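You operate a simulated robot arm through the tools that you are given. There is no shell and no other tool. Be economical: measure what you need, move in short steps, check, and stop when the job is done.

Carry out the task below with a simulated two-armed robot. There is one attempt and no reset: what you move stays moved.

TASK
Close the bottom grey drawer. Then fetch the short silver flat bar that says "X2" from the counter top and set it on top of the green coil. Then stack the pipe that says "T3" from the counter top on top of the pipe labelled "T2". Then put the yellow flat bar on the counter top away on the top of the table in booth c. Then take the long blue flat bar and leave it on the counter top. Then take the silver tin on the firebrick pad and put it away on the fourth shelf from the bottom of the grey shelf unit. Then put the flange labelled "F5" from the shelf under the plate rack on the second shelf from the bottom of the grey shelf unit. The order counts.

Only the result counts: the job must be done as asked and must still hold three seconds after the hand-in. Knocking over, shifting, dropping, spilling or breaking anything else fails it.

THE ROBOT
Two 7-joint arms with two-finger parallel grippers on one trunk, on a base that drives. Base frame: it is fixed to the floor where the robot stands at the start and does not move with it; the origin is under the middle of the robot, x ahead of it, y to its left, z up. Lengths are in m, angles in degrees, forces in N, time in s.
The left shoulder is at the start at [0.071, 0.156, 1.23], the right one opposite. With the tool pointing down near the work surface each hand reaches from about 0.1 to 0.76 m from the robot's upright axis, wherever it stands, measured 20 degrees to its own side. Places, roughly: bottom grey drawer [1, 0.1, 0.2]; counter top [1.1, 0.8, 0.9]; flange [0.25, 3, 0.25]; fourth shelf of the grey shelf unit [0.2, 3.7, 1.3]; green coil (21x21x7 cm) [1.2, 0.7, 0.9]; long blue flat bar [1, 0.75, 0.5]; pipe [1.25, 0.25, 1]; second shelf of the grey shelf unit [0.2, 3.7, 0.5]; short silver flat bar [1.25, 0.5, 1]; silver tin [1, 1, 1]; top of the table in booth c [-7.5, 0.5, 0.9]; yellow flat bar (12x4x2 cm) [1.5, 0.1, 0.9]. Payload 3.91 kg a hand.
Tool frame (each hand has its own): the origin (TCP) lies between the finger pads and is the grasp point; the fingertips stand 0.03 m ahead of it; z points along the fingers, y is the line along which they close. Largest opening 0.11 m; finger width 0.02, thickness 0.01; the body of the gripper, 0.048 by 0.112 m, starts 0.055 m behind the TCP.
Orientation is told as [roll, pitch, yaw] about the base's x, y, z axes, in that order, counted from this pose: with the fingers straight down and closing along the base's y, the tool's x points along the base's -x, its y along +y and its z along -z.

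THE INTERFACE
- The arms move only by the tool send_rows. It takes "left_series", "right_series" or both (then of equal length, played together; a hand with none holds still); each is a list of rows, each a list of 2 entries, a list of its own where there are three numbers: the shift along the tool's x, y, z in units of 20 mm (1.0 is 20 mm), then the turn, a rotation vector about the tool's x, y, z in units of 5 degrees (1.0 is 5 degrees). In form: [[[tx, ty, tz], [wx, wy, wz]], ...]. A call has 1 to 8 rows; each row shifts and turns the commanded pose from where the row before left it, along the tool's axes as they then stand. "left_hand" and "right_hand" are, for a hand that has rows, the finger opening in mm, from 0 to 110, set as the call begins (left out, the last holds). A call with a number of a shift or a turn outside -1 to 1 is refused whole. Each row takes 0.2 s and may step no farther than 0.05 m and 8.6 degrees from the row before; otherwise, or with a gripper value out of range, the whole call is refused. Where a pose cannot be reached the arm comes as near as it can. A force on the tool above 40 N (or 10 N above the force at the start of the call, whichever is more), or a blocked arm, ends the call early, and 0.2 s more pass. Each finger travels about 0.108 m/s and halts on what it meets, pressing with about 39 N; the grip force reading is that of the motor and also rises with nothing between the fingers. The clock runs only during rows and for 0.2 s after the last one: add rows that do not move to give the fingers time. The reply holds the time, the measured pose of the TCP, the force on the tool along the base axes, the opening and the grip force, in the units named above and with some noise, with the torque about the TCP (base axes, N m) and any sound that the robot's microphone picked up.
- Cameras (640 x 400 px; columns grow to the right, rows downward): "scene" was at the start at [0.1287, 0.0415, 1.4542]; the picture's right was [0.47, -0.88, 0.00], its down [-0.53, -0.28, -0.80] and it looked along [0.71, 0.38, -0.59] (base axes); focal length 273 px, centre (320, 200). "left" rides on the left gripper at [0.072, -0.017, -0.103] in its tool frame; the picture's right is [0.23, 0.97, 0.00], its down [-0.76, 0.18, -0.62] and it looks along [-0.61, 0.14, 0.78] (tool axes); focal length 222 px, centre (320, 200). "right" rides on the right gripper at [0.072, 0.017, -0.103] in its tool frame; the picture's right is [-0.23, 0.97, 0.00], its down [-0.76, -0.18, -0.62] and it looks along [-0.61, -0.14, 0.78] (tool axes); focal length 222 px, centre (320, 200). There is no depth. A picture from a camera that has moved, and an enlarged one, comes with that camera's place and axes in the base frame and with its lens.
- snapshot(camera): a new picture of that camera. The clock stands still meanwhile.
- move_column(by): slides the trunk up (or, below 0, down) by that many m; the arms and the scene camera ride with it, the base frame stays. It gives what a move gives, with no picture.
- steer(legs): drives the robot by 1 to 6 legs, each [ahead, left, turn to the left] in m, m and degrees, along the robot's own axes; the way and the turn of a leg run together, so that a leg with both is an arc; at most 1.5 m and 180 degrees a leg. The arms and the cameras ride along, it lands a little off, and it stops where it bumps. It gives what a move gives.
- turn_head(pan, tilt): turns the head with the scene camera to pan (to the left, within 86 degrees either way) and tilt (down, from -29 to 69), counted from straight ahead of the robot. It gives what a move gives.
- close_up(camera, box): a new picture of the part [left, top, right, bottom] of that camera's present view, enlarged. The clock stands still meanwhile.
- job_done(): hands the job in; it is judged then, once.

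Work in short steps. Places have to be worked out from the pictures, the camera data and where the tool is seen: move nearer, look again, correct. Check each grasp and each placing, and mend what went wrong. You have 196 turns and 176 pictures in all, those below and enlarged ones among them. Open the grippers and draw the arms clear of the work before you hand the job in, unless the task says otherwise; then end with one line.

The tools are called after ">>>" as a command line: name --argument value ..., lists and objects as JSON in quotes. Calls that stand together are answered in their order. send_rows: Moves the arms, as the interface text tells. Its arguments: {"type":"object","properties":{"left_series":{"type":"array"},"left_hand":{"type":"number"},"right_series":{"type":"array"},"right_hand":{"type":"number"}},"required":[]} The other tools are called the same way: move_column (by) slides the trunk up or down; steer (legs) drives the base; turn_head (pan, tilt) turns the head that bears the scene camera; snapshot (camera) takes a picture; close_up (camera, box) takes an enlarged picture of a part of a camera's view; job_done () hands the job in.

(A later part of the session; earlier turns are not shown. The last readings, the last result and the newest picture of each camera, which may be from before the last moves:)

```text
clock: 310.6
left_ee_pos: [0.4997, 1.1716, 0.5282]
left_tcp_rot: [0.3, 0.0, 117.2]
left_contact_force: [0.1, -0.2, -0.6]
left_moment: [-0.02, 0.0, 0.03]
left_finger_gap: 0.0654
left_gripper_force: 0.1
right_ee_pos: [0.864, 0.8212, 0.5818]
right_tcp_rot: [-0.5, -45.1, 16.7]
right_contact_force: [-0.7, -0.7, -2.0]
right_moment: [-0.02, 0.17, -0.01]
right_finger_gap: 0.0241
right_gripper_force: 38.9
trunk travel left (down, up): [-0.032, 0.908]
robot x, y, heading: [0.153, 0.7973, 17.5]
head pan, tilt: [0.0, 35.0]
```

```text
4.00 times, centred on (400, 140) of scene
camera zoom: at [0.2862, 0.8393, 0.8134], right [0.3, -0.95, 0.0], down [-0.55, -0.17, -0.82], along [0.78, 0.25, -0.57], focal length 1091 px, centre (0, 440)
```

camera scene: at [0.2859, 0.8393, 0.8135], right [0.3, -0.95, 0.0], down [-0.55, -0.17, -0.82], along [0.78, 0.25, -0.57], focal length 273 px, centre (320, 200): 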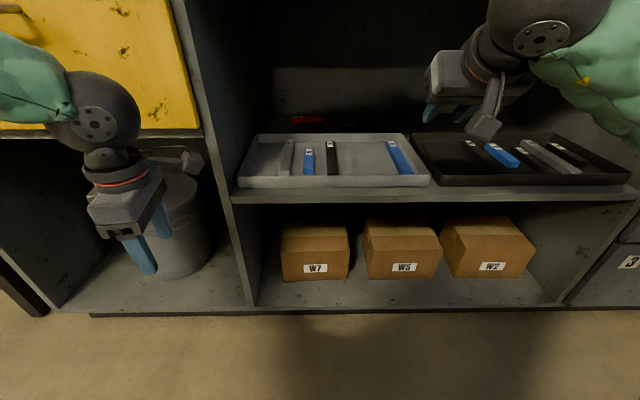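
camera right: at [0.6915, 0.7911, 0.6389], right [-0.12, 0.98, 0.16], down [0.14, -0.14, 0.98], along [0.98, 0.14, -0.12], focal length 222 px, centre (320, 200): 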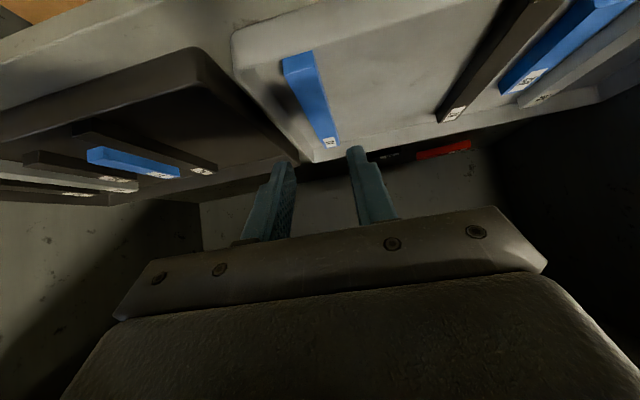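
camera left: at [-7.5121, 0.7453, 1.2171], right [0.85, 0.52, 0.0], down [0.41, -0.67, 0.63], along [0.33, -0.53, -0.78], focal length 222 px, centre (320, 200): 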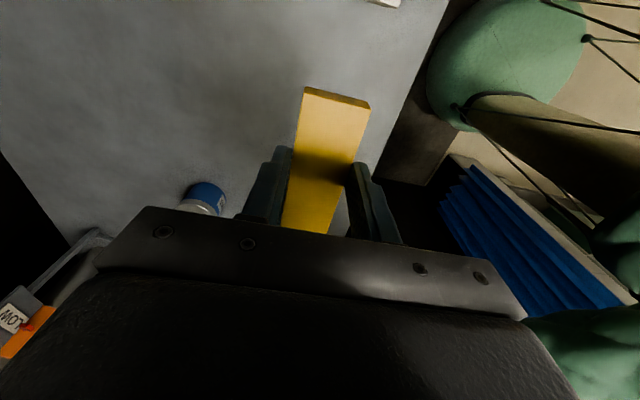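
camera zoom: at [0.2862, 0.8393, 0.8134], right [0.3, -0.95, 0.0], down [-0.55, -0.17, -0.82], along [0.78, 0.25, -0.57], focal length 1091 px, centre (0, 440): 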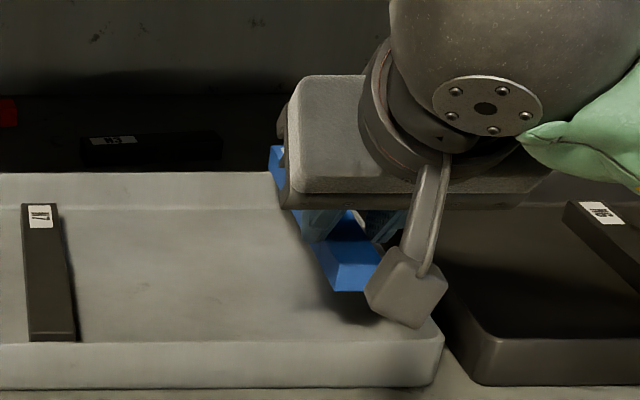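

The bar is lifted and level. I raise 3 cm more by the trunk, back out 0.4 m, then raise the trunk to counter height.

>>> move_column --by 0.03

>>> steer --legs '[[-0.4, 0, 0]]'

>>> move_column --by 0.4

>>> move_column --by 0.1

>>> steer --legs '[[0, -0.52, 0.4]]'

>>> turn_head --pan 0 --tilt 40

>>> snapshot --camera "scene"

```text
clock: 311.4
left_ee_pos: [0.4995, 1.1715, 0.5584]
left_tcp_rot: [0.3, 0.1, 117.1]
left_contact_force: [-0.1, 0.7, 0.5]
left_moment: [0.04, 0.03, 0.0]
left_finger_gap: 0.0648
left_gripper_force: 0.0
right_ee_pos: [0.8648, 0.8206, 0.6111]
right_tcp_rot: [-0.5, -45.1, 16.6]
right_contact_force: [0.2, 0.2, -1.3]
right_moment: [-0.06, 0.1, -0.01]
right_finger_gap: 0.024
right_gripper_force: 39.0
trunk travel left (down, up): [-0.062, 0.878]
robot x, y, heading: [0.1556, 0.7971, 17.7]
head pan, tilt: [0.0, 35.0]
```

```text
clock: 313.8
left_ee_pos: [0.1217, 1.0524, 0.5585]
left_tcp_rot: [0.3, 0.0, 117.1]
left_contact_force: [0.5, 0.2, 0.5]
left_moment: [-0.01, 0.0, 0.01]
left_finger_gap: 0.0649
left_gripper_force: 0.1
right_ee_pos: [0.487, 0.702, 0.6102]
right_tcp_rot: [-0.4, -45.0, 16.6]
right_contact_force: [0.1, -0.7, -1.0]
right_moment: [-0.05, 0.13, -0.01]
right_finger_gap: 0.0245
right_gripper_force: 39.1
trunk travel left (down, up): [-0.062, 0.878]
robot x, y, heading: [-0.2241, 0.6744, 17.5]
head pan, tilt: [0.0, 35.0]
```

```text
clock: 317.7
left_ee_pos: [0.1222, 1.0521, 0.9574]
left_tcp_rot: [0.3, 0.0, 117.1]
left_contact_force: [-0.8, -1.4, -0.1]
left_moment: [0.02, 0.01, -0.01]
left_finger_gap: 0.0652
left_gripper_force: 0.1
right_ee_pos: [0.487, 0.7009, 1.0112]
right_tcp_rot: [-0.4, -44.9, 16.6]
right_contact_force: [-0.1, -0.6, -2.3]
right_moment: [-0.06, 0.13, -0.01]
right_finger_gap: 0.0244
right_gripper_force: 38.9
trunk travel left (down, up): [-0.462, 0.478]
robot x, y, heading: [-0.2231, 0.675, 17.6]
head pan, tilt: [0.0, 35.0]
```

```text
clock: 319.0
left_ee_pos: [0.1219, 1.0521, 1.0575]
left_tcp_rot: [0.3, 0.0, 117.1]
left_contact_force: [-0.3, -0.2, 0.1]
left_moment: [-0.02, -0.01, 0.01]
left_finger_gap: 0.0648
left_gripper_force: 0.1
right_ee_pos: [0.4874, 0.7014, 1.1102]
right_tcp_rot: [-0.3, -44.9, 16.6]
right_contact_force: [0.0, 0.1, -1.1]
right_moment: [-0.02, 0.12, 0.0]
right_finger_gap: 0.0244
right_gripper_force: 38.8
trunk travel left (down, up): [-0.562, 0.378]
robot x, y, heading: [-0.2251, 0.6787, 17.4]
head pan, tilt: [0.0, 35.0]
```

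```text
clock: 322.0
left_ee_pos: [0.278, 0.5537, 1.0575]
left_tcp_rot: [0.3, -0.1, 117.5]
left_contact_force: [0.4, -0.2, -0.2]
left_moment: [0.03, -0.01, 0.01]
left_finger_gap: 0.065
left_gripper_force: 0.1
right_ee_pos: [0.647, 0.2069, 1.1112]
right_tcp_rot: [-0.4, -45.1, 17.2]
right_contact_force: [0.8, 0.6, -1.5]
right_moment: [0.0, 0.13, 0.03]
right_finger_gap: 0.0242
right_gripper_force: 39.3
trunk travel left (down, up): [-0.562, 0.378]
robot x, y, heading: [-0.0688, 0.1775, 17.8]
head pan, tilt: [0.0, 35.0]
```

```text
clock: 322.7
left_ee_pos: [0.2787, 0.5556, 1.0576]
left_tcp_rot: [0.3, 0.0, 117.4]
left_contact_force: [-0.5, 0.0, 0.0]
left_moment: [-0.02, -0.01, -0.01]
left_finger_gap: 0.0651
left_gripper_force: 0.1
right_ee_pos: [0.6459, 0.2083, 1.1117]
right_tcp_rot: [-0.5, -45.0, 17.1]
right_contact_force: [0.3, -0.3, -2.1]
right_moment: [-0.02, 0.09, 0.0]
right_finger_gap: 0.024
right_gripper_force: 39.3
trunk travel left (down, up): [-0.562, 0.378]
robot x, y, heading: [-0.064, 0.1762, 18.0]
head pan, tilt: [0.0, 40.0]
```

```text
54 pictures are left
camera scene: at [0.0648, 0.22, 1.336], right [0.31, -0.95, 0.0], down [-0.61, -0.2, -0.77], along [0.73, 0.24, -0.64], focal length 273 px, centre (320, 200)
```

scene: 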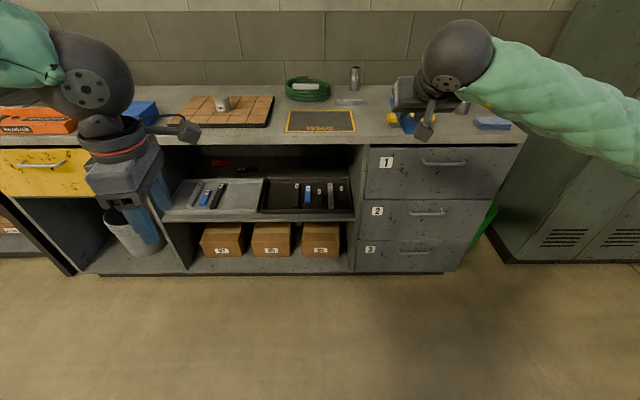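

The bar is aligned with the free lane between mat and brush (Y≈0). I drive 0.38 m ahead, lower, and check.

>>> steer --legs '[[0.38, 0, 0]]'

>>> move_column --by -0.13

>>> snapshot --camera "scene"

```text
clock: 325.1
left_ee_pos: [0.643, 0.6725, 1.0579]
left_tcp_rot: [0.3, 0.0, 117.5]
left_contact_force: [0.0, 0.6, 0.0]
left_moment: [0.03, 0.01, -0.01]
left_finger_gap: 0.0653
left_gripper_force: 0.1
right_ee_pos: [1.0109, 0.3249, 1.1111]
right_tcp_rot: [-0.3, -45.0, 17.0]
right_contact_force: [0.8, 0.7, -2.7]
right_moment: [-0.02, 0.16, -0.02]
right_finger_gap: 0.0241
right_gripper_force: 39.4
trunk travel left (down, up): [-0.562, 0.378]
robot x, y, heading: [0.2989, 0.2964, 18.0]
head pan, tilt: [0.0, 40.0]
```

```text
clock: 326.7
left_ee_pos: [0.6422, 0.6719, 0.9279]
left_tcp_rot: [0.2, 0.0, 117.5]
left_contact_force: [-0.1, 0.1, 0.2]
left_moment: [0.01, 0.02, 0.01]
left_finger_gap: 0.0651
left_gripper_force: 0.0
right_ee_pos: [1.0097, 0.3232, 0.9815]
right_tcp_rot: [-0.4, -45.2, 17.1]
right_contact_force: [-0.4, 0.2, -1.5]
right_moment: [-0.02, 0.1, -0.01]
right_finger_gap: 0.0242
right_gripper_force: 39.4
trunk travel left (down, up): [-0.432, 0.508]
robot x, y, heading: [0.304, 0.2906, 17.9]
head pan, tilt: [0.0, 40.0]
```

```text
53 pictures are left
camera scene: at [0.428, 0.3373, 1.2061], right [0.31, -0.95, 0.0], down [-0.61, -0.2, -0.77], along [0.73, 0.24, -0.64], focal length 273 px, centre (320, 200)
```

scene: 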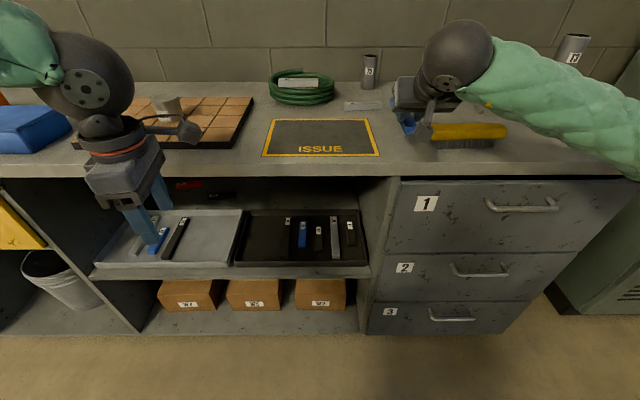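

Lane looks free; I shift 1 cm left away from the brush and lower in steps.

>>> send_rows --right_series '[[[0, 0.5, 0], [0, 0, 0]], [[0, 0, 0], [0, 0, 0]]]'

>>> move_column --by -0.035

>>> close_up --camera "scene" --box '[340, 50, 532, 170]'

```text
clock: 327.3
left_ee_pos: [0.6422, 0.6715, 0.9268]
left_tcp_rot: [0.3, 0.0, 117.5]
left_contact_force: [-0.5, -0.3, 0.6]
left_moment: [0.05, 0.03, -0.01]
left_finger_gap: 0.0647
left_gripper_force: 0.0
right_ee_pos: [1.0066, 0.3322, 0.9811]
right_tcp_rot: [-0.5, -45.1, 17.1]
right_contact_force: [1.1, 0.8, -1.9]
right_moment: [0.0, 0.14, 0.01]
right_finger_gap: 0.024
right_gripper_force: 39.2
trunk travel left (down, up): [-0.432, 0.508]
robot x, y, heading: [0.2992, 0.2958, 17.9]
head pan, tilt: [0.0, 40.0]
```

```text
clock: 328.1
left_ee_pos: [0.6409, 0.6726, 0.8922]
left_tcp_rot: [0.4, 0.0, 117.5]
left_contact_force: [0.9, -0.9, 1.2]
left_moment: [0.01, 0.0, 0.0]
left_finger_gap: 0.0648
left_gripper_force: 0.0
right_ee_pos: [1.0054, 0.3329, 0.9456]
right_tcp_rot: [-0.4, -45.0, 17.0]
right_contact_force: [0.4, 0.4, -2.5]
right_moment: [-0.01, 0.13, 0.0]
right_finger_gap: 0.0242
right_gripper_force: 39.2
trunk travel left (down, up): [-0.397, 0.543]
robot x, y, heading: [0.2971, 0.2917, 17.6]
head pan, tilt: [0.0, 40.0]
```

```text
3.33 times, centred on (436, 110) of scene
camera zoom: at [0.428, 0.3372, 1.1711], right [0.31, -0.95, 0.0], down [-0.61, -0.2, -0.77], along [0.73, 0.24, -0.64], focal length 909 px, centre (-67, 500)
```

zoom: 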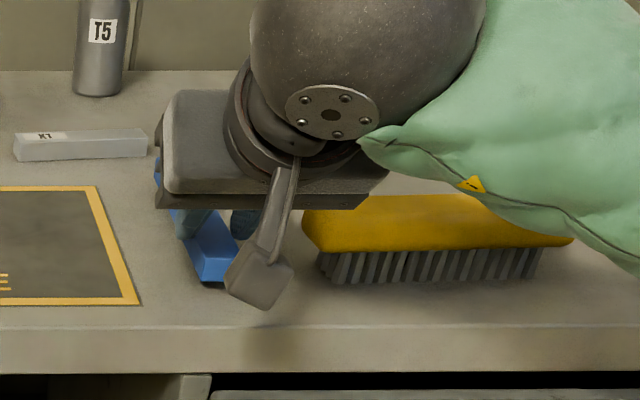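

Clear of the brush and X1. Lower further in small steps to contact.

>>> move_column --by -0.012

>>> move_column --by -0.004

>>> move_column --by -0.003

```text
clock: 328.7
left_ee_pos: [0.6423, 0.6714, 0.8825]
left_tcp_rot: [0.2, 0.0, 117.5]
left_contact_force: [-0.3, 0.4, -0.1]
left_moment: [0.01, 0.0, 0.01]
left_finger_gap: 0.0652
left_gripper_force: 0.0
right_ee_pos: [1.0056, 0.3334, 0.937]
right_tcp_rot: [-0.3, -45.4, 16.8]
right_contact_force: [8.4, 2.4, 24.5]
right_moment: [0.32, -1.1, 0.04]
right_finger_gap: 0.0247
right_gripper_force: 39.1
trunk travel left (down, up): [-0.385, 0.555]
robot x, y, heading: [0.2974, 0.296, 17.9]
head pan, tilt: [0.0, 40.0]
```

```text
clock: 329.2
left_ee_pos: [0.6396, 0.6716, 0.8776]
left_tcp_rot: [0.1, 0.1, 117.6]
left_contact_force: [-0.2, 0.8, 0.4]
left_moment: [0.01, -0.02, 0.01]
left_finger_gap: 0.0648
left_gripper_force: 0.1
right_ee_pos: [1.0051, 0.332, 0.9318]
right_tcp_rot: [-0.4, -45.2, 17.0]
right_contact_force: [4.0, 0.4, 31.4]
right_moment: [0.24, -0.79, -0.11]
right_finger_gap: 0.0244
right_gripper_force: 39.1
trunk travel left (down, up): [-0.381, 0.559]
robot x, y, heading: [0.2996, 0.2987, 17.9]
head pan, tilt: [0.0, 40.0]
```

```text
clock: 329.7
left_ee_pos: [0.6416, 0.6721, 0.8753]
left_tcp_rot: [0.1, -0.1, 117.5]
left_contact_force: [0.0, -1.0, 0.2]
left_moment: [0.01, 0.0, -0.01]
left_finger_gap: 0.0651
left_gripper_force: 0.1
right_ee_pos: [1.0041, 0.3328, 0.9276]
right_tcp_rot: [-0.4, -45.3, 17.1]
right_contact_force: [0.3, -0.8, 29.4]
right_moment: [0.41, -0.75, -0.09]
right_finger_gap: 0.0247
right_gripper_force: 38.4
trunk travel left (down, up): [-0.378, 0.562]
robot x, y, heading: [0.2963, 0.2969, 17.8]
head pan, tilt: [0.0, 40.0]
```

In contact; the bar has settled flat. Release and withdraw along the fingers.

>>> send_rows --right_series '[[[0, 0, 0], [0, 0, 0]], [[0, 0, 0], [0, 0, 0]], [[0, 0, 0], [0, 0, 0]]]' --right_hand 46

>>> send_rows --right_series '[[[0, 0, -0.5], [0, 0, 0]], [[0, 0, -1], [0, 0, 0]], [[0, 0, -1], [0, 0, 0]], [[0, 0, -1], [0, 0, 0]], [[0, 0, -1], [0, 0, 0]]]'

>>> move_column --by 0.15

>>> snapshot --camera "scene"

```text
clock: 330.5
left_ee_pos: [0.6407, 0.6701, 0.8742]
left_tcp_rot: [0.1, -0.1, 117.5]
left_contact_force: [0.4, 0.6, -0.2]
left_moment: [0.0, -0.02, 0.01]
left_finger_gap: 0.0651
left_gripper_force: 0.0
right_ee_pos: [1.0045, 0.3314, 0.9286]
right_tcp_rot: [-0.4, -45.3, 16.9]
right_contact_force: [3.9, -23.8, 30.2]
right_moment: [-0.02, -0.33, -0.3]
right_finger_gap: 0.034
right_gripper_force: 0.0
trunk travel left (down, up): [-0.378, 0.562]
robot x, y, heading: [0.3001, 0.2973, 17.9]
head pan, tilt: [0.0, 40.0]
```

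```text
clock: 331.7
left_ee_pos: [0.6421, 0.6712, 0.874]
left_tcp_rot: [0.2, 0.0, 117.5]
left_contact_force: [-0.4, 0.5, 0.3]
left_moment: [-0.01, -0.01, -0.02]
left_finger_gap: 0.065
left_gripper_force: 0.0
right_ee_pos: [0.9458, 0.3152, 0.9909]
right_tcp_rot: [-0.5, -45.1, 17.1]
right_contact_force: [0.3, 0.1, 0.5]
right_moment: [0.01, 0.02, 0.04]
right_finger_gap: 0.0459
right_gripper_force: 0.1
trunk travel left (down, up): [-0.378, 0.562]
robot x, y, heading: [0.2993, 0.2964, 17.9]
head pan, tilt: [0.0, 40.0]
```

```text
clock: 333.5
left_ee_pos: [0.6416, 0.672, 1.024]
left_tcp_rot: [0.3, 0.1, 117.5]
left_contact_force: [0.0, -0.9, -0.3]
left_moment: [-0.01, -0.02, 0.0]
left_finger_gap: 0.0649
left_gripper_force: 0.0
right_ee_pos: [0.9463, 0.3157, 1.1397]
right_tcp_rot: [-0.6, -45.0, 17.0]
right_contact_force: [0.6, 0.1, -0.7]
right_moment: [-0.02, -0.01, -0.01]
right_finger_gap: 0.0461
right_gripper_force: 0.0
trunk travel left (down, up): [-0.528, 0.412]
robot x, y, heading: [0.2986, 0.2966, 18.1]
head pan, tilt: [0.0, 40.0]
```

```text
51 pictures are left
camera scene: at [0.4284, 0.3374, 1.3018], right [0.31, -0.95, 0.0], down [-0.61, -0.2, -0.77], along [0.73, 0.24, -0.64], focal length 273 px, centre (320, 200)
```

scene: 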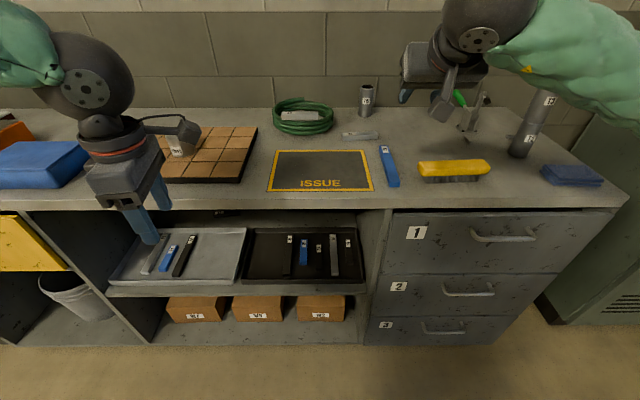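

The blue bar rests on the counter, all else in place. Next the tin on the firebrick pad (~(1.16,0.565)). I drive ahead 0.2 m and look.

>>> steer --legs '[[0.2, 0.0, 0]]'

>>> turn_head --pan 30 --tilt 40

>>> snapshot --camera "scene"

```text
clock: 335.1
left_ee_pos: [0.8287, 0.7322, 1.0227]
left_tcp_rot: [0.3, 0.0, 117.5]
left_contact_force: [0.5, 0.3, -0.9]
left_moment: [0.0, 0.02, 0.0]
left_finger_gap: 0.065
left_gripper_force: 0.1
right_ee_pos: [1.1327, 0.3766, 1.1398]
right_tcp_rot: [-0.4, -45.0, 17.1]
right_contact_force: [-0.4, 0.1, -0.8]
right_moment: [-0.05, 0.02, 0.01]
right_finger_gap: 0.046
right_gripper_force: 0.1
trunk travel left (down, up): [-0.528, 0.412]
robot x, y, heading: [0.4848, 0.3577, 17.7]
head pan, tilt: [0.0, 40.0]
```

```text
clock: 336.0
left_ee_pos: [0.8289, 0.7332, 1.0241]
left_tcp_rot: [0.4, -0.1, 117.6]
left_contact_force: [-0.4, 1.1, 0.8]
left_moment: [-0.02, 0.01, 0.01]
left_finger_gap: 0.0649
left_gripper_force: 0.0
right_ee_pos: [1.1342, 0.3763, 1.1404]
right_tcp_rot: [-0.5, -45.0, 17.0]
right_contact_force: [0.8, 0.5, -0.3]
right_moment: [0.0, 0.0, 0.0]
right_finger_gap: 0.0459
right_gripper_force: 0.0
trunk travel left (down, up): [-0.528, 0.412]
robot x, y, heading: [0.4889, 0.3542, 18.1]
head pan, tilt: [30.0, 40.0]
```

```text
50 pictures are left
camera scene: at [0.5911, 0.4348, 1.3019], right [0.74, -0.67, 0.0], down [-0.43, -0.48, -0.77], along [0.51, 0.57, -0.64], focal length 273 px, centre (320, 200)
```

scene: 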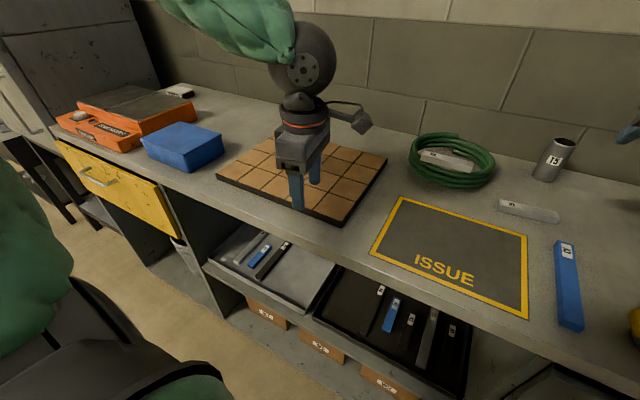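

The tin is hidden behind the left hand; I look with the left camera.

>>> snapshot --camera "left"

```text
49 pictures are left
camera left: at [0.8777, 0.6764, 1.1275], right [-0.76, -0.65, 0.0], down [-0.51, 0.59, 0.62], along [-0.41, 0.47, -0.78], focal length 222 px, centre (320, 200)
```

left: 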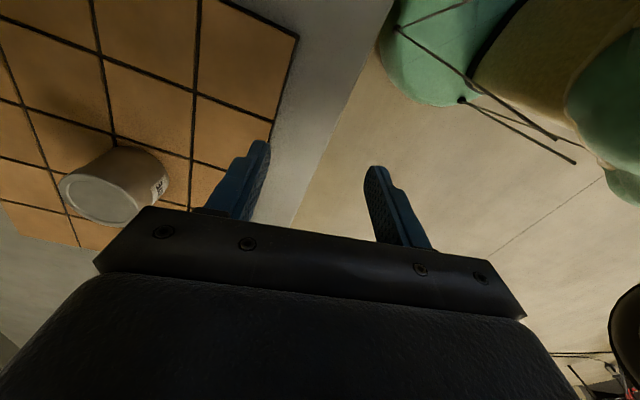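

Tin centre ≈(1.178,0.565), top z≈0.97, ~7 cm wide. I raise slightly, open wide, and move over it.

>>> send_rows --left_series '[[[0, 0, -1], [0, 0, 0]], [[0, 0, -1], [0, 0, 0]], [[-0.8, -1, 0], [0, 0, 0]], [[-0.8, -1, 0], [0, 0, 0]], [[-0.8, -1, 0], [0, 0, 0]], [[-0.8, -1, 0], [0, 0, 0]], [[-0.8, -1, 0], [0, 0, 0]], [[-0.8, -1, 0], [0, 0, 0]]]' --left_hand 100

>>> send_rows --left_series '[[[0, -1, 0], [0, 0, 0]], [[0, -1, 0], [0, 0, 0]], [[0, -1, 0], [0, 0, 0]], [[0, 0, 0], [0, 0, 0]]]'

>>> snapshot --camera "left"

>>> snapshot --camera "scene"

```text
clock: 337.8
left_ee_pos: [0.8896, 0.873, 1.0633]
left_tcp_rot: [0.3, 0.0, 117.5]
left_contact_force: [0.0, -1.3, 0.3]
left_moment: [0.0, -0.01, 0.0]
left_finger_gap: 0.0999
left_gripper_force: 0.0
right_ee_pos: [1.1319, 0.3765, 1.1398]
right_tcp_rot: [-0.5, -45.1, 17.2]
right_contact_force: [0.1, 0.0, -0.3]
right_moment: [0.01, 0.0, -0.03]
right_finger_gap: 0.046
right_gripper_force: 0.0
trunk travel left (down, up): [-0.528, 0.412]
robot x, y, heading: [0.4854, 0.3532, 18.0]
head pan, tilt: [30.0, 40.0]
```

```text
clock: 338.8
left_ee_pos: [0.9423, 0.9006, 1.0628]
left_tcp_rot: [0.2, 0.0, 117.7]
left_contact_force: [0.2, -0.6, 0.0]
left_moment: [-0.04, 0.04, 0.01]
left_finger_gap: 0.1001
left_gripper_force: 0.1
right_ee_pos: [1.1323, 0.3761, 1.1399]
right_tcp_rot: [-0.6, -45.1, 17.2]
right_contact_force: [-0.1, 0.1, -0.2]
right_moment: [0.02, 0.01, 0.0]
right_finger_gap: 0.0459
right_gripper_force: 0.0
trunk travel left (down, up): [-0.528, 0.412]
robot x, y, heading: [0.4869, 0.3523, 18.2]
head pan, tilt: [30.0, 40.0]
```

```text
48 pictures are left
camera left: at [0.992, 0.8453, 1.1668], right [-0.76, -0.65, 0.0], down [-0.51, 0.59, 0.62], along [-0.41, 0.47, -0.78], focal length 222 px, centre (320, 200)
```

left: 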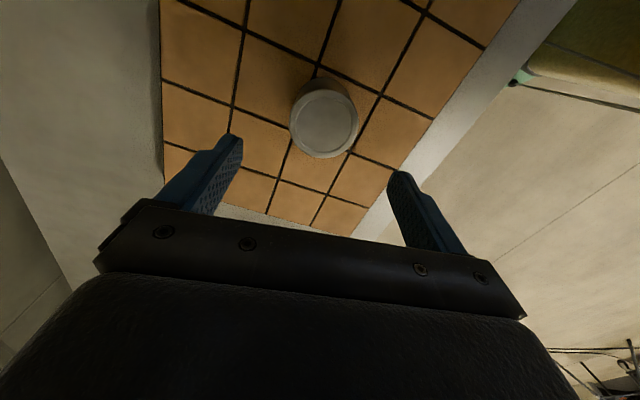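

```text
47 pictures are left
camera scene: at [0.5902, 0.4347, 1.302], right [0.74, -0.67, 0.0], down [-0.43, -0.48, -0.77], along [0.51, 0.57, -0.64], focal length 273 px, centre (320, 200)
```

scene: 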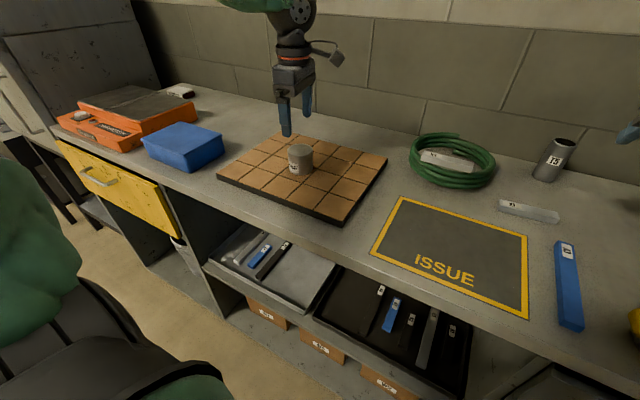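

Well centred over the tin. I descend 0.105 m and close.

>>> send_rows --left_series '[[[0.3, 0, 0.8], [0, 0, 0]], [[0, 0, 0.9], [0, 0, 0]], [[0, 0, 0.9], [0, 0, 0]], [[0, 0, 0.9], [0, 0, 0]], [[0, 0, 0.9], [0, 0, 0]], [[0, 0, 0.8], [0, 0, 0]], [[0, 0, 0], [0, 0, 0]]]'

>>> send_rows --left_series '[[[0, 0, 0], [0, 0, 0]], [[0, 0, 0], [0, 0, 0]], [[0, 0, 0], [0, 0, 0]], [[0, 0, 0], [0, 0, 0]]]' --left_hand 0

>>> close_up --camera "scene" --box '[210, 90, 402, 210]'

```text
clock: 340.4
left_ee_pos: [0.9433, 0.8948, 0.9575]
left_tcp_rot: [0.3, 0.0, 117.6]
left_contact_force: [0.4, 0.0, 0.1]
left_moment: [-0.01, -0.01, 0.02]
left_finger_gap: 0.1001
left_gripper_force: 0.2
right_ee_pos: [1.1327, 0.3769, 1.1395]
right_tcp_rot: [-0.4, -45.2, 17.2]
right_contact_force: [0.1, -0.4, 0.3]
right_moment: [0.03, 0.0, 0.01]
right_finger_gap: 0.0461
right_gripper_force: 0.0
trunk travel left (down, up): [-0.528, 0.412]
robot x, y, heading: [0.484, 0.3512, 18.3]
head pan, tilt: [30.0, 40.0]
```

```text
clock: 341.4
left_ee_pos: [0.9443, 0.8959, 0.9581]
left_tcp_rot: [0.4, -0.1, 117.7]
left_contact_force: [0.8, 1.0, -1.0]
left_moment: [0.01, -0.07, 0.01]
left_finger_gap: 0.0608
left_gripper_force: 39.1
right_ee_pos: [1.133, 0.3768, 1.14]
right_tcp_rot: [-0.5, -45.0, 17.1]
right_contact_force: [-0.2, -0.5, 0.1]
right_moment: [-0.01, 0.0, -0.02]
right_finger_gap: 0.0461
right_gripper_force: 0.0
trunk travel left (down, up): [-0.528, 0.412]
robot x, y, heading: [0.4859, 0.3555, 18.0]
head pan, tilt: [30.0, 40.0]
```

```text
3.33 times, centred on (306, 150) of scene
camera zoom: at [0.591, 0.4349, 1.3019], right [0.74, -0.67, 0.0], down [-0.43, -0.48, -0.77], along [0.51, 0.57, -0.64], focal length 909 px, centre (367, 367)
```

zoom: 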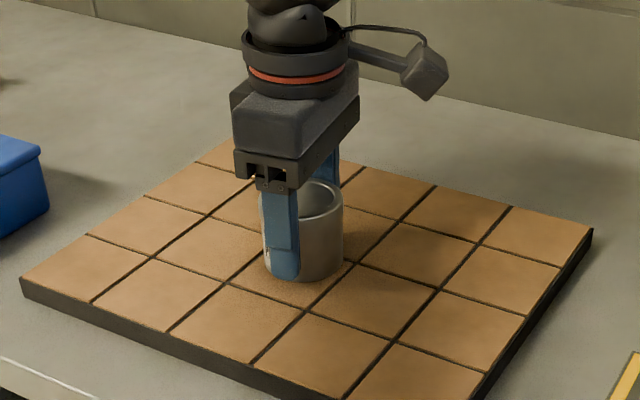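

The tin is graspable, but for the shelf (0.4 m spacing) a 45°-tilted grip by the right hand will fit better. I release it in place, lift the left hand, back off and shift left so the right hand lines up.

>>> send_rows --left_series '[[[0, 0, 0], [0, 0, 0]], [[0, 0, 0], [0, 0, 0]], [[0, 0, 0], [0, 0, 0]]]' --left_hand 105

>>> send_rows --left_series '[[[0, 0, -1], [0, 0, 0]], [[0, 0, -1], [0, 0, 0]], [[0, 0, -1], [0, 0, 0]], [[0, 0, -1], [0, 0, 0]], [[0, 0, -1], [0, 0, 0]], [[0, 0, -1], [0, 0, 0]], [[0, 0, -1], [0, 0, 0]], [[0, 0, -1], [0, 0, 0]]]'

>>> steer --legs '[[-0.35, 0, 0], [0, 0.553, 0]]'

>>> turn_head --pan 0 --tilt 40

>>> snapshot --camera "right"

```text
clock: 342.2
left_ee_pos: [0.9447, 0.8953, 0.9588]
left_tcp_rot: [0.3, 0.0, 117.6]
left_contact_force: [-0.1, 0.4, -0.2]
left_moment: [0.01, 0.03, 0.05]
left_finger_gap: 0.1052
left_gripper_force: 0.1
right_ee_pos: [1.1328, 0.3763, 1.1395]
right_tcp_rot: [-0.5, -44.9, 17.1]
right_contact_force: [0.1, 0.3, -0.9]
right_moment: [0.0, 0.01, -0.01]
right_finger_gap: 0.0461
right_gripper_force: 0.1
trunk travel left (down, up): [-0.528, 0.412]
robot x, y, heading: [0.4816, 0.354, 18.2]
head pan, tilt: [30.0, 40.0]
```

```text
clock: 344.0
left_ee_pos: [0.9436, 0.8948, 1.1202]
left_tcp_rot: [0.3, -0.1, 117.7]
left_contact_force: [0.8, 0.1, -0.3]
left_moment: [0.0, 0.0, -0.02]
left_finger_gap: 0.1051
left_gripper_force: 0.1
right_ee_pos: [1.1325, 0.3759, 1.1409]
right_tcp_rot: [-0.4, -45.1, 17.1]
right_contact_force: [-0.4, -0.8, -0.9]
right_moment: [0.0, -0.02, 0.0]
right_finger_gap: 0.0462
right_gripper_force: 0.1
trunk travel left (down, up): [-0.528, 0.412]
robot x, y, heading: [0.4842, 0.3591, 17.8]
head pan, tilt: [30.0, 40.0]
```

```text
clock: 349.1
left_ee_pos: [0.4237, 1.3276, 1.1191]
left_tcp_rot: [0.3, 0.0, 118.4]
left_contact_force: [-0.1, 0.2, -0.2]
left_moment: [-0.02, -0.02, 0.0]
left_finger_gap: 0.105
left_gripper_force: 0.0
right_ee_pos: [0.62, 0.8113, 1.1404]
right_tcp_rot: [-0.5, -45.1, 18.1]
right_contact_force: [-0.1, -0.3, -0.2]
right_moment: [0.02, 0.02, -0.04]
right_finger_gap: 0.0458
right_gripper_force: 0.0
trunk travel left (down, up): [-0.528, 0.412]
robot x, y, heading: [-0.0259, 0.7798, 18.6]
head pan, tilt: [30.0, 40.0]
```

```text
clock: 350.1
left_ee_pos: [0.4234, 1.3272, 1.1196]
left_tcp_rot: [0.3, 0.0, 118.4]
left_contact_force: [1.0, 0.1, 0.1]
left_moment: [0.0, 0.02, -0.03]
left_finger_gap: 0.1048
left_gripper_force: 0.1
right_ee_pos: [0.6189, 0.8107, 1.1406]
right_tcp_rot: [-0.5, -45.0, 18.0]
right_contact_force: [-0.6, 0.7, -0.3]
right_moment: [0.0, -0.04, 0.04]
right_finger_gap: 0.0462
right_gripper_force: 0.1
trunk travel left (down, up): [-0.528, 0.412]
robot x, y, heading: [-0.0284, 0.7831, 18.9]
head pan, tilt: [0.0, 40.0]
```

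```text
45 pictures are left
camera right: at [0.4957, 0.7899, 1.1629], right [-0.14, 0.98, 0.16], down [0.14, -0.13, 0.98], along [0.98, 0.16, -0.12], focal length 222 px, centre (320, 200)
```

right: 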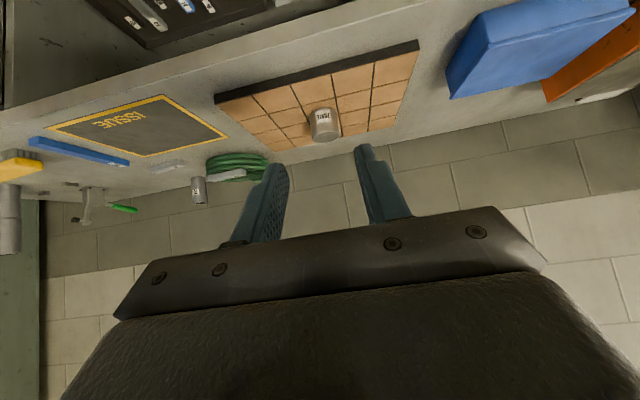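

Tin at ≈(1.178,0.559). I raise the left hand, drive up 0.27 m with a small correction, open the right to 85 mm and lower the trunk to the pre-grasp point.

>>> send_rows --left_series '[[[0, 0, -1], [0, 0, 0]], [[0, 0, -1], [0, 0, 0]], [[0, 0, -1], [0, 0, 0]], [[0, 0, -1], [0, 0, 0]], [[0, 0, -1], [0, 0, 0]], [[0, 0, -1], [0, 0, 0]], [[0, 0, -1], [0, 0, 0]], [[0, 0, -1], [0, 0, 0]]]' --right_series '[[[0, 0, 0], [0, 0, 0]], [[0, 0, 0], [0, 0, 0]], [[0, 0, 0], [0, 0, 0]], [[0, 0, 0], [0, 0, 0]], [[0, 0, 0], [0, 0, 0]], [[0, 0, 0], [0, 0, 0]], [[0, 0, 0], [0, 0, 0]], [[0, 0, 0], [0, 0, 0]]]' --right_hand 85

>>> steer --legs '[[0.268, -0.008, -0.9]]'

>>> move_column --by -0.11

>>> snapshot --camera "right"

```text
clock: 351.9
left_ee_pos: [0.4257, 1.3258, 1.2806]
left_tcp_rot: [0.2, 0.0, 118.3]
left_contact_force: [1.6, 0.8, -0.4]
left_moment: [0.01, 0.02, 0.01]
left_finger_gap: 0.1052
left_gripper_force: 0.0
right_ee_pos: [0.6204, 0.8098, 1.1393]
right_tcp_rot: [-0.5, -45.1, 17.9]
right_contact_force: [0.1, -0.4, 0.7]
right_moment: [-0.01, 0.02, -0.02]
right_finger_gap: 0.0849
right_gripper_force: 0.0
trunk travel left (down, up): [-0.528, 0.412]
robot x, y, heading: [-0.0282, 0.7771, 18.7]
head pan, tilt: [0.0, 40.0]
```

```text
clock: 353.8
left_ee_pos: [0.6893, 1.3946, 1.2787]
left_tcp_rot: [0.2, 0.0, 117.4]
left_contact_force: [0.9, 0.0, -0.1]
left_moment: [-0.03, -0.01, 0.02]
left_finger_gap: 0.1048
left_gripper_force: 0.1
right_ee_pos: [0.8744, 0.874, 1.1403]
right_tcp_rot: [-0.5, -45.1, 16.9]
right_contact_force: [-0.2, 0.8, 0.3]
right_moment: [-0.02, 0.02, -0.02]
right_finger_gap: 0.0851
right_gripper_force: 0.0
trunk travel left (down, up): [-0.528, 0.412]
robot x, y, heading: [0.2241, 0.8553, 17.6]
head pan, tilt: [0.0, 40.0]
```

```text
clock: 355.2
left_ee_pos: [0.6884, 1.3936, 1.171]
left_tcp_rot: [0.3, 0.0, 117.4]
left_contact_force: [0.0, 0.2, 0.3]
left_moment: [0.0, -0.02, 0.0]
left_finger_gap: 0.1049
left_gripper_force: 0.0
right_ee_pos: [0.874, 0.8738, 1.0302]
right_tcp_rot: [-0.5, -45.2, 17.0]
right_contact_force: [0.6, 0.6, -0.3]
right_moment: [0.0, 0.0, -0.02]
right_finger_gap: 0.0851
right_gripper_force: 0.1
trunk travel left (down, up): [-0.418, 0.522]
robot x, y, heading: [0.227, 0.858, 17.6]
head pan, tilt: [0.0, 40.0]
```

```text
44 pictures are left
camera right: at [0.7495, 0.8558, 1.0531], right [-0.12, 0.98, 0.16], down [0.14, -0.14, 0.98], along [0.98, 0.14, -0.12], focal length 222 px, centre (320, 200)
```

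right: 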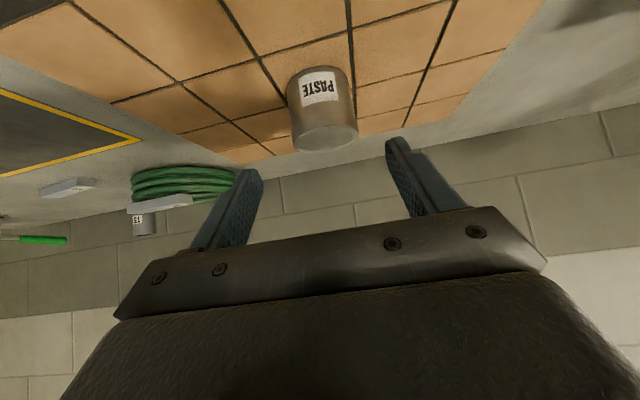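

Tin straight ahead on the approach axis (1.180,0.561). I advance 0.108 m and close.

>>> send_rows --right_series '[[[0, 0, 0.9], [0, 0, 0]], [[0, 0, 0.9], [0, 0, 0]], [[0, 0, 0.9], [0, 0, 0]], [[0, 0, 0.9], [0, 0, 0]], [[0, 0, 0.9], [0, 0, 0]], [[0, 0, 0.85], [0, 0, 0]], [[0, 0, 0], [0, 0, 0]]]'

>>> send_rows --right_series '[[[0, 0, 0], [0, 0, 0]], [[0, 0, 0], [0, 0, 0]], [[0, 0, 0], [0, 0, 0]], [[0, 0, 0], [0, 0, 0]]]' --right_hand 0

>>> snapshot --camera "right"

```text
clock: 356.8
left_ee_pos: [0.6878, 1.3934, 1.1688]
left_tcp_rot: [0.3, 0.0, 117.3]
left_contact_force: [-0.4, -0.4, -0.5]
left_moment: [0.01, 0.01, 0.01]
left_finger_gap: 0.1053
left_gripper_force: 0.1
right_ee_pos: [0.9475, 0.8951, 0.9539]
right_tcp_rot: [-0.4, -45.0, 16.9]
right_contact_force: [-0.5, -0.5, -0.4]
right_moment: [0.01, 0.01, 0.02]
right_finger_gap: 0.0849
right_gripper_force: 0.2
trunk travel left (down, up): [-0.418, 0.522]
robot x, y, heading: [0.2251, 0.8575, 17.9]
head pan, tilt: [0.0, 40.0]
```

```text
clock: 357.8
left_ee_pos: [0.6878, 1.3936, 1.1686]
left_tcp_rot: [0.2, 0.0, 117.3]
left_contact_force: [0.0, 1.2, -0.4]
left_moment: [0.0, -0.01, 0.04]
left_finger_gap: 0.1051
left_gripper_force: 0.0
right_ee_pos: [0.9479, 0.8954, 0.9545]
right_tcp_rot: [-0.4, -45.1, 16.9]
right_contact_force: [0.8, -0.7, 1.1]
right_moment: [0.13, 0.02, -0.01]
right_finger_gap: 0.061
right_gripper_force: 39.0
trunk travel left (down, up): [-0.418, 0.522]
robot x, y, heading: [0.2274, 0.854, 17.9]
head pan, tilt: [0.0, 40.0]
```

```text
43 pictures are left
camera right: at [0.8233, 0.8771, 0.9766], right [-0.12, 0.98, 0.16], down [0.14, -0.14, 0.98], along [0.98, 0.14, -0.12], focal length 222 px, centre (320, 200)
```

right: 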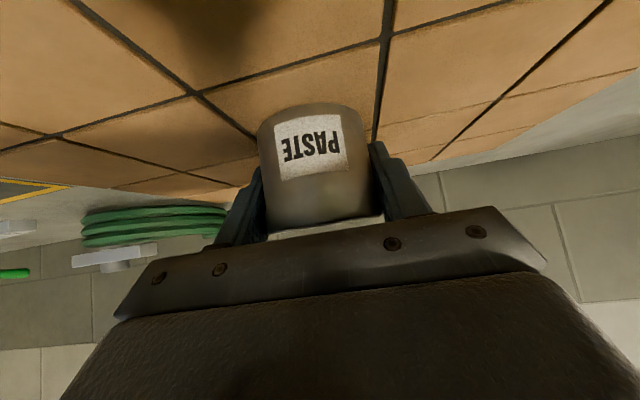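

Tin is held (61 mm). I lift by trunk 0.2, back away 0.55 m, and drive left along the wall toward the grey shelf unit.

>>> move_column --by 0.2

>>> steer --legs '[[-0.6, 0, 0], [0, 1.4, 0], [0, 1.3, 0]]'

>>> turn_head --pan 0 --tilt 25

>>> snapshot --camera "scene"

```text
clock: 359.9
left_ee_pos: [0.6899, 1.3932, 1.3691]
left_tcp_rot: [0.3, 0.0, 117.4]
left_contact_force: [0.1, -0.5, -0.5]
left_moment: [-0.02, -0.01, 0.0]
left_finger_gap: 0.105
left_gripper_force: 0.2
right_ee_pos: [0.9482, 0.8951, 1.154]
right_tcp_rot: [-0.4, -45.0, 16.8]
right_contact_force: [-0.3, -0.1, -2.0]
right_moment: [0.05, -0.05, 0.05]
right_finger_gap: 0.0609
right_gripper_force: 39.4
trunk travel left (down, up): [-0.618, 0.322]
robot x, y, heading: [0.2265, 0.857, 17.6]
head pan, tilt: [0.0, 40.0]
```

```text
clock: 376.0
left_ee_pos: [-0.6336, 3.7922, 1.3691]
left_tcp_rot: [0.3, 0.0, 115.0]
left_contact_force: [0.2, 0.9, 0.1]
left_moment: [0.01, -0.01, -0.02]
left_finger_gap: 0.1049
left_gripper_force: 0.0
right_ee_pos: [-0.3941, 3.284, 1.1538]
right_tcp_rot: [-0.6, -45.1, 14.5]
right_contact_force: [0.1, 0.0, -2.8]
right_moment: [-0.01, -0.04, -0.03]
right_finger_gap: 0.0609
right_gripper_force: 39.0
trunk travel left (down, up): [-0.618, 0.322]
robot x, y, heading: [-1.118, 3.2767, 15.2]
head pan, tilt: [0.0, 40.0]
```

```text
clock: 376.8
left_ee_pos: [-0.6342, 3.7937, 1.3693]
left_tcp_rot: [0.3, 0.0, 115.0]
left_contact_force: [-0.1, 0.3, -0.2]
left_moment: [0.0, -0.01, 0.02]
left_finger_gap: 0.1051
left_gripper_force: 0.1
right_ee_pos: [-0.396, 3.2831, 1.1536]
right_tcp_rot: [-0.3, -45.0, 14.6]
right_contact_force: [0.5, -0.2, -1.7]
right_moment: [0.0, 0.02, -0.02]
right_finger_gap: 0.0608
right_gripper_force: 39.6
trunk travel left (down, up): [-0.618, 0.322]
robot x, y, heading: [-1.118, 3.2765, 15.5]
head pan, tilt: [0.0, 25.0]
```

```text
42 pictures are left
camera scene: at [-0.9801, 3.3126, 1.4152], right [0.27, -0.96, 0.0], down [-0.41, -0.11, -0.91], along [0.87, 0.24, -0.42], focal length 273 px, centre (320, 200)
```

scene: 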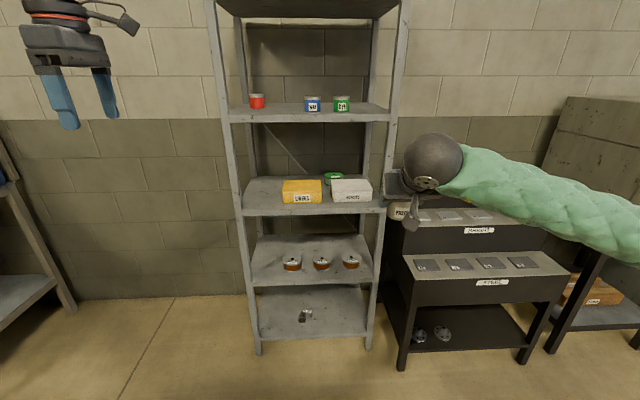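

Shelf unit: 4th shelf (with red/blue/green cans) at z≈1.28; there's a 15 cm gap between red and blue at Y≈3.54. I raise the trunk, square up, and approach.

>>> move_column --by 0.215

>>> steer --legs '[[0, 0, 2.5], [0.0, 0.266, 0], [0.33, 0, 0]]'

>>> snapshot --camera "scene"

>>> snapshot --camera "right"

```text
clock: 379.1
left_ee_pos: [-0.6322, 3.7924, 1.5847]
left_tcp_rot: [0.3, 0.1, 115.0]
left_contact_force: [-0.3, 0.2, 0.6]
left_moment: [0.0, -0.01, 0.02]
left_finger_gap: 0.1052
left_gripper_force: 0.1
right_ee_pos: [-0.3955, 3.2846, 1.3672]
right_tcp_rot: [-0.4, -45.1, 14.6]
right_contact_force: [0.8, 0.4, -1.8]
right_moment: [0.02, -0.02, 0.02]
right_finger_gap: 0.061
right_gripper_force: 38.9
trunk travel left (down, up): [-0.833, 0.107]
robot x, y, heading: [-1.122, 3.2751, 15.4]
head pan, tilt: [0.0, 25.0]
```

```text
clock: 383.2
left_ee_pos: [-0.426, 4.1663, 1.5858]
left_tcp_rot: [0.1, 0.0, 117.5]
left_contact_force: [0.2, 0.3, -0.1]
left_moment: [-0.04, 0.0, -0.01]
left_finger_gap: 0.1048
left_gripper_force: 0.1
right_ee_pos: [-0.1661, 3.6682, 1.3687]
right_tcp_rot: [-0.4, -45.1, 17.1]
right_contact_force: [0.0, 0.5, -1.8]
right_moment: [0.0, 0.0, 0.0]
right_finger_gap: 0.0608
right_gripper_force: 38.8
trunk travel left (down, up): [-0.833, 0.107]
robot x, y, heading: [-0.8865, 3.6292, 17.8]
head pan, tilt: [0.0, 25.0]
```

```text
41 pictures are left
camera scene: at [-0.7517, 3.6717, 1.6305], right [0.31, -0.95, 0.0], down [-0.4, -0.13, -0.91], along [0.86, 0.28, -0.42], focal length 273 px, centre (320, 200)
```

scene: 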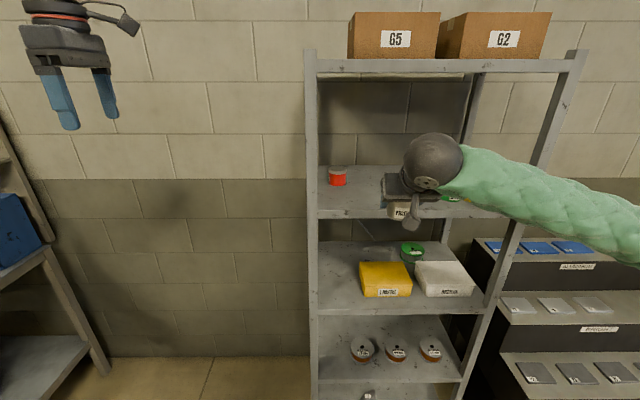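

```text
40 pictures are left
camera right: at [-0.2908, 3.6504, 1.3921], right [-0.13, 0.98, 0.16], down [0.14, -0.14, 0.98], along [0.98, 0.15, -0.12], focal length 222 px, centre (320, 200)
```

right: 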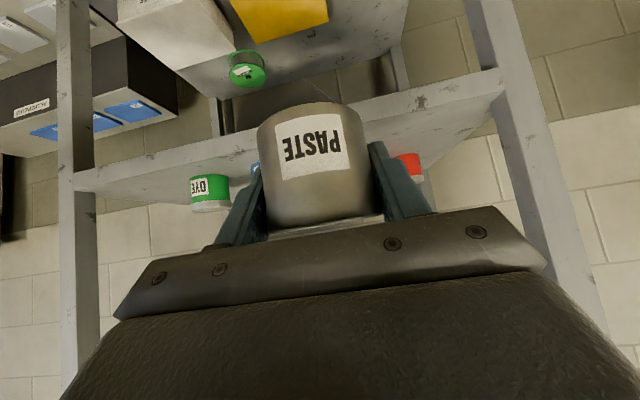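

Gap confirmed (blue ends ≈3.465, red starts ≈3.636). I drive in 0.185 m, then lower 4 cm and check.

>>> steer --legs '[[0.185, 0.008, 0]]'

>>> move_column --by -0.04

>>> close_up --camera "scene" --box '[320, 140, 512, 260]'

>>> snapshot --camera "right"

```text
clock: 384.7
left_ee_pos: [-0.2541, 4.2328, 1.5854]
left_tcp_rot: [0.2, -0.1, 117.6]
left_contact_force: [-0.4, -0.5, -0.2]
left_moment: [0.0, -0.01, 0.01]
left_finger_gap: 0.1053
left_gripper_force: 0.1
right_ee_pos: [0.0074, 3.7338, 1.3707]
right_tcp_rot: [-0.3, -45.3, 17.1]
right_contact_force: [0.8, 0.5, -2.8]
right_moment: [-0.02, 0.01, 0.01]
right_finger_gap: 0.0608
right_gripper_force: 39.4
trunk travel left (down, up): [-0.833, 0.107]
robot x, y, heading: [-0.7099, 3.6924, 17.9]
head pan, tilt: [0.0, 25.0]
```

```text
clock: 385.5
left_ee_pos: [-0.25, 4.2334, 1.5447]
left_tcp_rot: [0.3, 0.1, 117.5]
left_contact_force: [0.1, -0.8, -0.4]
left_moment: [-0.01, 0.01, 0.02]
left_finger_gap: 0.1051
left_gripper_force: 0.0
right_ee_pos: [0.011, 3.7362, 1.3279]
right_tcp_rot: [-0.5, -45.0, 17.1]
right_contact_force: [0.0, 0.7, -1.8]
right_moment: [-0.01, 0.01, 0.04]
right_finger_gap: 0.0606
right_gripper_force: 38.9
trunk travel left (down, up): [-0.793, 0.147]
robot x, y, heading: [-0.7097, 3.6906, 17.9]
head pan, tilt: [0.0, 25.0]
```

```text
3.33 times, centred on (416, 200) of scene
camera zoom: at [-0.5743, 3.738, 1.5903], right [0.31, -0.95, 0.0], down [-0.4, -0.13, -0.91], along [0.86, 0.28, -0.42], focal length 909 px, centre (0, 200)
```

zoom: 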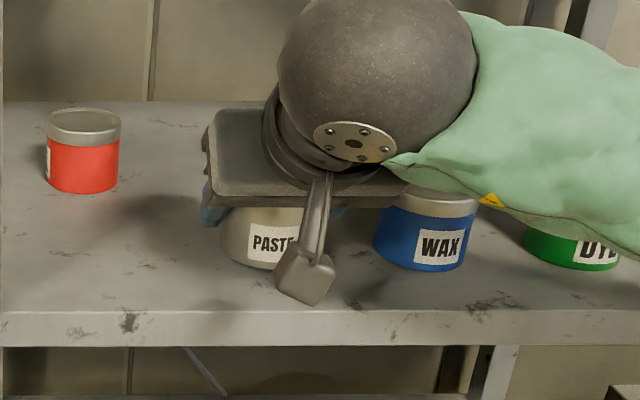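

```text
38 pictures are left
camera right: at [-0.1136, 3.7168, 1.3514], right [-0.13, 0.98, 0.16], down [0.14, -0.14, 0.98], along [0.98, 0.15, -0.12], focal length 222 px, centre (320, 200)
```

right: 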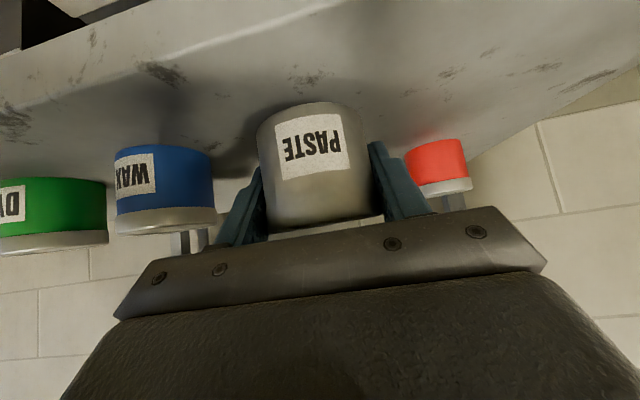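

Good clearance (4 cm to the blue can). I lower in small steps to contact.

>>> move_column --by -0.009

>>> move_column --by -0.004

>>> move_column --by -0.003

```text
clock: 386.1
left_ee_pos: [-0.25, 4.2324, 1.5351]
left_tcp_rot: [0.3, 0.0, 117.6]
left_contact_force: [0.0, 0.2, 0.1]
left_moment: [0.04, -0.03, -0.02]
left_finger_gap: 0.1053
left_gripper_force: 0.1
right_ee_pos: [0.0107, 3.7354, 1.3195]
right_tcp_rot: [-0.3, -45.1, 17.1]
right_contact_force: [0.3, 0.0, -2.7]
right_moment: [0.0, 0.04, -0.02]
right_finger_gap: 0.0607
right_gripper_force: 39.4
trunk travel left (down, up): [-0.784, 0.156]
robot x, y, heading: [-0.713, 3.6929, 18.0]
head pan, tilt: [0.0, 25.0]
```

```text
clock: 386.6
left_ee_pos: [-0.2501, 4.2335, 1.5318]
left_tcp_rot: [0.3, 0.0, 117.7]
left_contact_force: [0.4, -0.3, -0.1]
left_moment: [0.02, 0.01, -0.03]
left_finger_gap: 0.1051
left_gripper_force: 0.0
right_ee_pos: [0.0103, 3.7354, 1.3147]
right_tcp_rot: [-0.4, -45.1, 17.1]
right_contact_force: [-0.2, 0.2, -2.6]
right_moment: [0.01, -0.02, -0.04]
right_finger_gap: 0.061
right_gripper_force: 39.3
trunk travel left (down, up): [-0.78, 0.16]
robot x, y, heading: [-0.7123, 3.6963, 18.1]
head pan, tilt: [0.0, 25.0]
```

```text
clock: 387.2
left_ee_pos: [-0.2515, 4.2337, 1.5287]
left_tcp_rot: [0.2, 0.0, 117.6]
left_contact_force: [0.4, -0.3, 0.5]
left_moment: [0.01, -0.01, 0.0]
left_finger_gap: 0.1051
left_gripper_force: 0.1
right_ee_pos: [0.0086, 3.7352, 1.3152]
right_tcp_rot: [-0.3, -45.1, 17.1]
right_contact_force: [-0.8, -1.5, 8.8]
right_moment: [0.22, 0.17, 0.04]
right_finger_gap: 0.0608
right_gripper_force: 38.8
trunk travel left (down, up): [-0.777, 0.163]
robot x, y, heading: [-0.7042, 3.6921, 18.0]
head pan, tilt: [0.0, 25.0]
```

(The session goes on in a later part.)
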